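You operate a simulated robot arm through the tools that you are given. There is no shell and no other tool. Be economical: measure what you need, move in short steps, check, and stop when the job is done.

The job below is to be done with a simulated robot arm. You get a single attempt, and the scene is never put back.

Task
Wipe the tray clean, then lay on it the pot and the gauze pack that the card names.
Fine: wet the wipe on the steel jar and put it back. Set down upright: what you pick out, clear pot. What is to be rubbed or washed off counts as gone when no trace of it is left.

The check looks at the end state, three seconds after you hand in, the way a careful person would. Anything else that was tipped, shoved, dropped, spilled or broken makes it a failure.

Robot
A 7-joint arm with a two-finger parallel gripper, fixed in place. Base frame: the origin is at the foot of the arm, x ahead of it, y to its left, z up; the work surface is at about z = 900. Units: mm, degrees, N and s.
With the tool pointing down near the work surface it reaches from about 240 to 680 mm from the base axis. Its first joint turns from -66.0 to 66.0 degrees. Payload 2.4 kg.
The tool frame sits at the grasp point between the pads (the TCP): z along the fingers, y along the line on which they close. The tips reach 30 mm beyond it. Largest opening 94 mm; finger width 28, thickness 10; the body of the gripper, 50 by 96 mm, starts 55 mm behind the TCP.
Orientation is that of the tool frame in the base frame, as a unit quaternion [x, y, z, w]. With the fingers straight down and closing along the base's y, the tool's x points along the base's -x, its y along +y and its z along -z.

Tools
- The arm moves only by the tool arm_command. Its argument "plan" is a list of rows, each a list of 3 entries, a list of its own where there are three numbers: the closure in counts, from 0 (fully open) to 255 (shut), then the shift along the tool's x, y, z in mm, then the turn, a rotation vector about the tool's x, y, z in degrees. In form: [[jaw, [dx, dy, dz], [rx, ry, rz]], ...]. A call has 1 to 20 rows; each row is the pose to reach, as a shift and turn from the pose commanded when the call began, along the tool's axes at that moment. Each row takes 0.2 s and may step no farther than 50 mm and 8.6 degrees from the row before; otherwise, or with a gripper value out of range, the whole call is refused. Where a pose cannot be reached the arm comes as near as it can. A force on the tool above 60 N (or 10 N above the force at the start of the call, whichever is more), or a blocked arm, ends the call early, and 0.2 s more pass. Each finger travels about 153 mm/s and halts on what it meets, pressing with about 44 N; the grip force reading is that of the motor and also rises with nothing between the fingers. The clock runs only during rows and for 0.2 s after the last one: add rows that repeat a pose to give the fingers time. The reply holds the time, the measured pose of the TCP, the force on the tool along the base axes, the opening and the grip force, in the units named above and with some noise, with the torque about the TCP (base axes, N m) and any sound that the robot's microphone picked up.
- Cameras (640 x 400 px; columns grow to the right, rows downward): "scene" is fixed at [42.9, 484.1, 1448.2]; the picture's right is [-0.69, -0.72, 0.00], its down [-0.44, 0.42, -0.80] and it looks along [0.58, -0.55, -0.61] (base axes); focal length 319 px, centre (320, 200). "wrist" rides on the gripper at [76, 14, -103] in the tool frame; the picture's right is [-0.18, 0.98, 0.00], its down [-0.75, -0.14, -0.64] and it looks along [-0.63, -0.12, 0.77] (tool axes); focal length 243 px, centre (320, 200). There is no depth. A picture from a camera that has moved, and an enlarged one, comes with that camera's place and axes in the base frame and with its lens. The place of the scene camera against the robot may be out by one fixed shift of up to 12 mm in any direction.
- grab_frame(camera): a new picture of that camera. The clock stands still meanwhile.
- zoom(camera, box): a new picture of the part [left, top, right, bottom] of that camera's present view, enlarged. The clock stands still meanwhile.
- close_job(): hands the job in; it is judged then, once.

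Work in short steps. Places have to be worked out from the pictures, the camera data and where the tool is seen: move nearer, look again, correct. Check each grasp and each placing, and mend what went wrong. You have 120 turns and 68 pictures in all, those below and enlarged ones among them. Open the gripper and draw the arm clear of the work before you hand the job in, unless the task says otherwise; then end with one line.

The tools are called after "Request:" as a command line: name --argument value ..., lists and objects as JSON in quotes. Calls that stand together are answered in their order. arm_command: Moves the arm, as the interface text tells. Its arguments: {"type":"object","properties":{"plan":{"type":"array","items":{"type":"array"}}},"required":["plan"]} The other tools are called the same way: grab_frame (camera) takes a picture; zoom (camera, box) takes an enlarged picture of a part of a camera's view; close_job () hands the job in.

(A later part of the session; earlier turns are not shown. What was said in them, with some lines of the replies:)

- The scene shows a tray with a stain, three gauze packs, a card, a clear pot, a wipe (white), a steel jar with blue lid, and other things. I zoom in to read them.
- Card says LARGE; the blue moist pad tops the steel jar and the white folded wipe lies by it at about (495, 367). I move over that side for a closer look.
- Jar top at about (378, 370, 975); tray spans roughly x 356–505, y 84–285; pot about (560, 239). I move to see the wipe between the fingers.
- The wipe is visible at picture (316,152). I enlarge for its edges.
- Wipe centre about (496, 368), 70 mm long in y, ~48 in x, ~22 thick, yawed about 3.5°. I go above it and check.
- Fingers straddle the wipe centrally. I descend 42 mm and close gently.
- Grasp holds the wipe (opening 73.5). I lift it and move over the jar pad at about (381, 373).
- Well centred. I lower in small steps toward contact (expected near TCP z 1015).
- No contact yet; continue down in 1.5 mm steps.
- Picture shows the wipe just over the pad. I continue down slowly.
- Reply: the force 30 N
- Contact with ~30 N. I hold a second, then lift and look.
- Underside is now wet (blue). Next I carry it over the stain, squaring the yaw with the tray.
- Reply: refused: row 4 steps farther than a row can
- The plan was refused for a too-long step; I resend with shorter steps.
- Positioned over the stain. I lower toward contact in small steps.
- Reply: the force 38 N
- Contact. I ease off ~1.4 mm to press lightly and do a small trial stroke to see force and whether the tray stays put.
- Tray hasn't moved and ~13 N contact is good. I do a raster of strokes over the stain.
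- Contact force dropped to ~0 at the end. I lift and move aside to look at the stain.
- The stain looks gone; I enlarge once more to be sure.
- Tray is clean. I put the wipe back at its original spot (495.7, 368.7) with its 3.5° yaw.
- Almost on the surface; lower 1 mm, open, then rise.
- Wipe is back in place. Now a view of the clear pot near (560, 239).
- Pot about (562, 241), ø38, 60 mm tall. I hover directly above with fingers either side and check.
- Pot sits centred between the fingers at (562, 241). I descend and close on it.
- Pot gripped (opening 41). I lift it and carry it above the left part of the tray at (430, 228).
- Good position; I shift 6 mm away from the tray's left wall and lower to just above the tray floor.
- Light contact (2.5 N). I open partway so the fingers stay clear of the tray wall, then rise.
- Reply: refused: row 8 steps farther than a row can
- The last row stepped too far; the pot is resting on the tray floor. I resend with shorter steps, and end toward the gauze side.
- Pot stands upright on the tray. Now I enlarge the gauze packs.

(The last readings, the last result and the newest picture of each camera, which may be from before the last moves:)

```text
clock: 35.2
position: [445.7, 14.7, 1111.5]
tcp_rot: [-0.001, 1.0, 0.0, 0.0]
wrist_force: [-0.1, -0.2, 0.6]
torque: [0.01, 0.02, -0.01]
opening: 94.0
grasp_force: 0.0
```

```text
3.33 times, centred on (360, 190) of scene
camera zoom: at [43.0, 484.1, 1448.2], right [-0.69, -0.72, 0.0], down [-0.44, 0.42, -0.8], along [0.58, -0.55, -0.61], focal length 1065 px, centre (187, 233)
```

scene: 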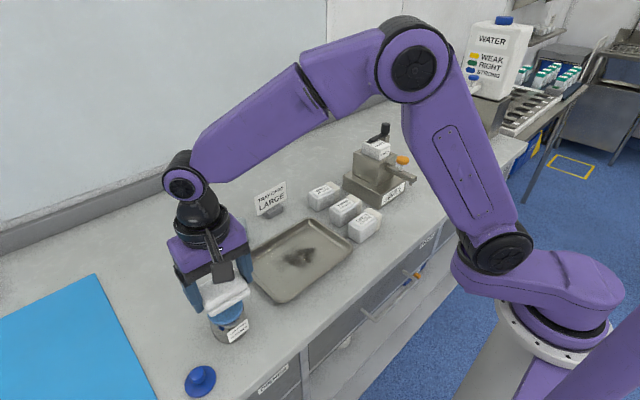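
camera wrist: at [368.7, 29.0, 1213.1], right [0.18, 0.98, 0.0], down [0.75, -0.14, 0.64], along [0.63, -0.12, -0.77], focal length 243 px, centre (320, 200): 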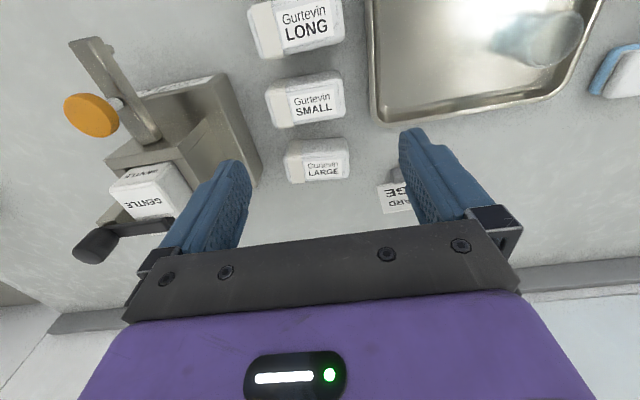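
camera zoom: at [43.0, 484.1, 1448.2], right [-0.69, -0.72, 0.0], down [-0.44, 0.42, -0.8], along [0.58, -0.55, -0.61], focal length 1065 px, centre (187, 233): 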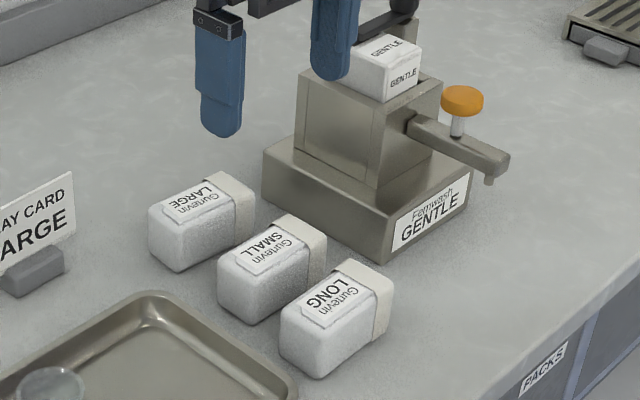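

LARGE pack is about 77 (y) × 36 (x) × 47, centred near (533, -5), yawed ~4.5°. I'll turn the gripper ~94.5° to grip across its narrow width, hovering above it.

Request:
arm_command --plan '[[0, [-7, -2, 5], [0, 0, 7.9]], [0, [-15, -3, 10], [0, 0, 15.8]], [0, [-22, -5, 15], [0, 0, 23.7]], [0, [-29, -7, 20], [0, 0, 31.6]], [0, [-36, -8, 25], [0, 0, 39.5]], [0, [-44, -10, 30], [0, 0, 47.4]], [0, [-51, -12, 35], [0, 0, 55.3]], [0, [-58, -13, 40], [0, 0, 63.2]], [0, [-65, -15, 45], [0, 0, 71.1]], [0, [-73, -17, 50], [0, 0, 79]], [0, [-80, -18, 55], [0, 0, 86.9]], [0, [-87, -20, 61], [0, 0, 94.5]], [0, [-87, -20, 61], [0, 0, 94.5]]]'

Request:
grab_frame --camera "wrist"

Request:
zoom --camera "scene" --box '[260, 110, 420, 250]'

```text
clock: 38.0
position: [534.2, -3.4, 1050.3]
tcp_rot: [0.735, 0.678, 0.0, 0.0]
wrist_force: [-0.1, 1.2, 1.0]
torque: [-0.01, 0.0, -0.01]
opening: 94.1
grasp_force: 0.1
```

```text
26 pictures are left
camera wrist: at [553.3, 71.2, 1151.3], right [0.96, -0.26, 0.0], down [-0.2, -0.74, 0.64], along [-0.17, -0.62, -0.77], focal length 243 px, centre (320, 200)
```

wrist: 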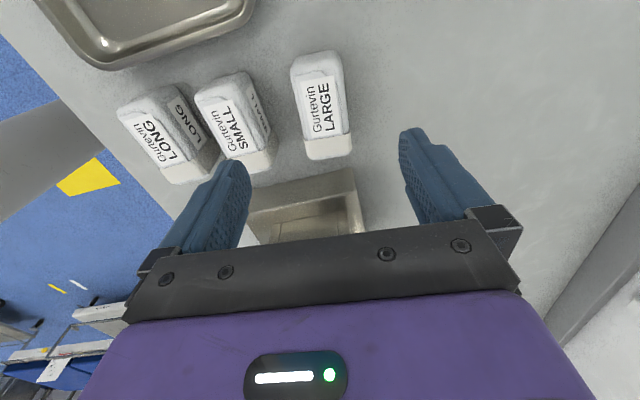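

```text
2.86 times, centred on (340, 180) of scene
camera zoom: at [42.9, 484.1, 1448.2], right [-0.69, -0.72, 0.0], down [-0.44, 0.42, -0.8], along [0.58, -0.55, -0.61], focal length 912 px, centre (263, 257)
```

zoom: 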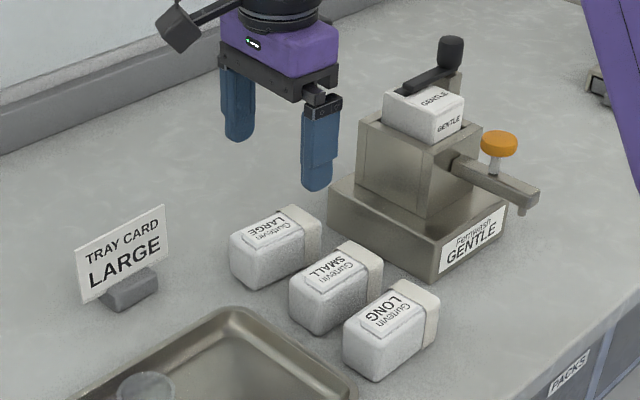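

Pack centre is about (536, -5.5), 40 mm wide. I narrow the jaws to ~62 mm to stay off the SMALL pack, then descend partly and check.

Request:
arm_command --plan '[[87, [-2, 2, 0], [0, 0, 0]], [87, [-2, 2, 30], [0, 0, 0]], [87, [-2, 2, 55], [0, 0, 0]], [87, [-2, 2, 55], [0, 0, 0]]]'

Request:
grab_frame --camera "wrist"

```text
clock: 39.0
position: [531.7, -5.5, 993.7]
tcp_rot: [0.734, 0.679, 0.0, 0.0]
wrist_force: [-0.3, -0.2, 0.5]
torque: [0.01, 0.0, 0.02]
opening: 61.8
grasp_force: 0.1
```

```text
24 pictures are left
camera wrist: at [553.3, 69.1, 1096.0], right [0.97, -0.26, 0.0], down [-0.2, -0.74, 0.64], along [-0.17, -0.62, -0.77], focal length 243 px, centre (320, 200)
```

wrist: 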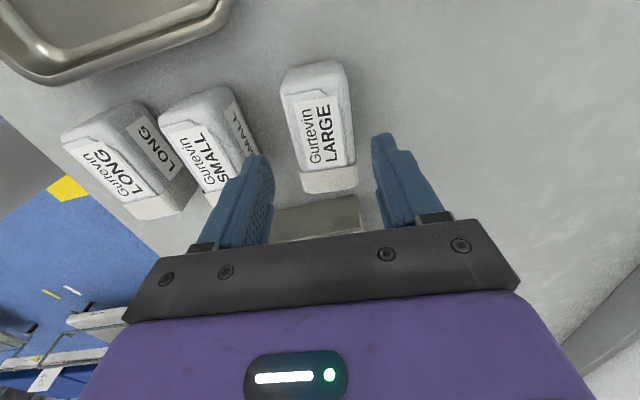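

Fingers bracket the pack with clearance from SMALL. I descend to TCP z≈938 and close.

Request:
arm_command --plan '[[87, [2, 2, 25], [0, 0, 0]], [87, [2, 2, 45], [0, 0, 0]], [87, [2, 2, 56], [0, 0, 0]], [87, [2, 2, 56], [0, 0, 0]], [160, [2, 2, 56], [0, 0, 0]], [255, [2, 2, 56], [0, 0, 0]], [255, [2, 2, 56], [0, 0, 0]]]'

Request:
grab_frame --camera "wrist"

```text
clock: 40.6
position: [536.3, -4.1, 939.0]
tcp_rot: [0.735, 0.679, -0.001, 0.0]
wrist_force: [0.0, -0.5, -0.2]
torque: [-0.03, 0.03, 0.0]
opening: 45.5
grasp_force: 44.5
```

```text
23 pictures are left
camera wrist: at [556.3, 70.8, 1041.0], right [0.97, -0.26, 0.0], down [-0.2, -0.74, 0.64], along [-0.17, -0.62, -0.77], focal length 243 px, centre (320, 200)
```

wrist: 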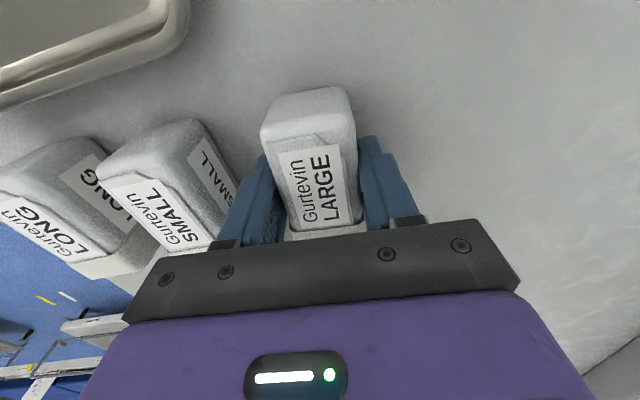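

Pack gripped (45.5 mm). I lift it and carry it above the tray's right part at (430, 143).

Request:
arm_command --plan '[[255, [0, 0, -40], [0, 0, 0]], [255, [0, 0, -80], [0, 0, 0]], [255, [20, -17, -95], [0, 0, -1]], [255, [50, -42, -95], [0, 0, -2]], [255, [80, -67, -95], [0, 0, -3]], [255, [110, -92, -95], [0, 0, -4]], [255, [138, -117.7, -95], [0, 0, -4.5]], [255, [138, -117.7, -60], [0, 0, -4.5]], [255, [138, -117.7, -60], [0, 0, -4.5]]]'

Request:
grab_frame --camera "wrist"

Request:
zoom --camera "scene" --box '[220, 170, 400, 310]'

```text
clock: 42.6
position: [429.2, 144.0, 996.9]
tcp_rot: [0.707, 0.707, -0.001, 0.0]
wrist_force: [1.0, -0.7, -0.3]
torque: [-0.01, -0.01, -0.01]
opening: 45.5
grasp_force: 43.7
```

```text
22 pictures are left
camera wrist: at [443.5, 219.7, 1099.1], right [0.98, -0.18, 0.0], down [-0.14, -0.75, 0.64], along [-0.12, -0.63, -0.77], focal length 243 px, centre (320, 200)
```

wrist: 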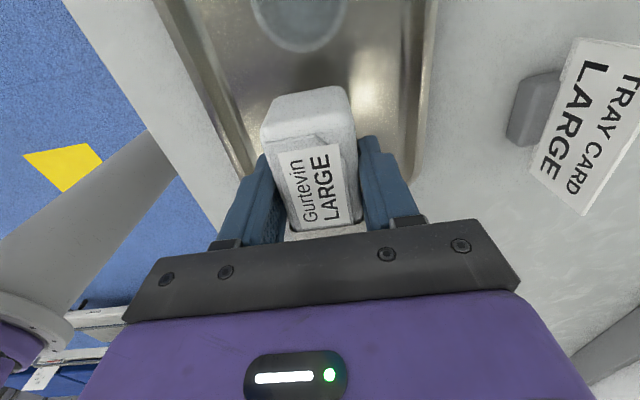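

```text
2.86 times, centred on (310, 240) of scene
camera zoom: at [42.9, 484.1, 1448.2], right [-0.69, -0.72, 0.0], down [-0.44, 0.42, -0.8], along [0.58, -0.55, -0.61], focal length 912 px, centre (349, 86)
```

zoom: 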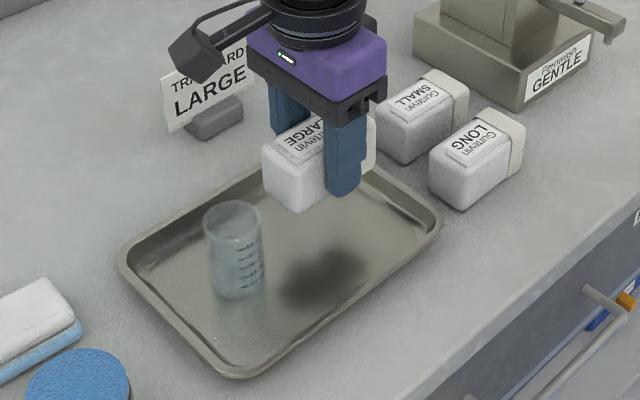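

Pack's footprint (y ≈106–184) fits between the wall and the pot. I lower it near the tray floor.

Request:
arm_command --plan '[[255, [-2, 0, 25], [0, 0, 0]], [255, [-2, 0, 45], [0, 0, 0]], [255, [-2, 0, 52], [0, 0, 0]], [255, [-2, 0, 53], [0, 0, 0]], [255, [-2, 0, 54], [0, 0, 0]]]'

```text
clock: 43.8
position: [430.7, 141.6, 942.9]
tcp_rot: [0.707, 0.707, -0.001, 0.0]
wrist_force: [-0.1, 1.5, -1.7]
torque: [-0.01, 0.03, -0.01]
opening: 45.4
grasp_force: 44.1
```

Request:
arm_command --plan '[[255, [0, 0, 0.7], [0, 0, 0]], [255, [0, 0, 1.4], [0, 0, 0]]]'

```text
clock: 44.4
position: [430.7, 141.8, 942.3]
tcp_rot: [0.707, 0.707, 0.0, 0.0]
wrist_force: [-1.3, 0.4, 6.4]
torque: [-0.01, 0.08, -0.01]
opening: 45.4
grasp_force: 44.2
```

Contact with 6 N. I open partway and rise straight up, then back away.

Request:
arm_command --plan '[[90, [0, 0, 0], [0, 0, 0]], [90, [0, 0, 0], [0, 0, 0]], [90, [0, 0, 0], [0, 0, 0]], [90, [0, 0, -30], [0, 0, 0]], [90, [0, 0, -70], [0, 0, 0]], [90, [0, 0, -115], [0, 0, 0]], [0, [0, 0, -160], [0, 0, 0]], [0, [-40, 0, -185], [0, 0, 0]], [0, [-85, 0, -200], [0, 0, 0]], [0, [-130, 0, -210], [0, 0, 0]], [0, [-175, 0, -215], [0, 0, 0]], [0, [-175, 0, -215], [0, 0, 0]]]'

Request:
grab_frame --camera "scene"

Request:
zoom --camera "scene" --box '[220, 170, 400, 310]'

```text
clock: 47.0
position: [430.1, -34.9, 1156.0]
tcp_rot: [0.707, 0.707, 0.001, 0.0]
wrist_force: [0.3, -0.5, -0.5]
torque: [0.02, 0.03, -0.01]
opening: 94.4
grasp_force: 0.0
```

```text
20 pictures are left
```

scene: 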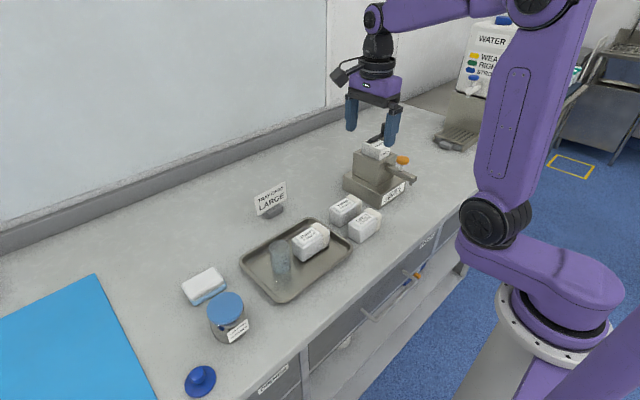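

```text
2.86 times, centred on (310, 240) of scene
camera zoom: at [43.0, 484.1, 1448.2], right [-0.69, -0.72, 0.0], down [-0.44, 0.42, -0.8], along [0.58, -0.55, -0.61], focal length 912 px, centre (349, 86)
```

zoom: 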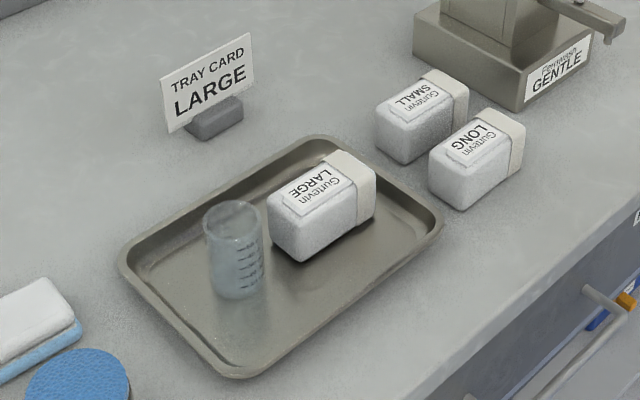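

Pot and LARGE pack stand upright on the clean tray, the wipe is back, everything else is undisturbed, and the gripper is open and clear. Handing in.

Request:
close_job

```text
The job is handed in.
```

I wiped the tray until no trace of the stain showed, set the clear pot and the LARGE gauze pack upright on it, and put the wipe back in its place.
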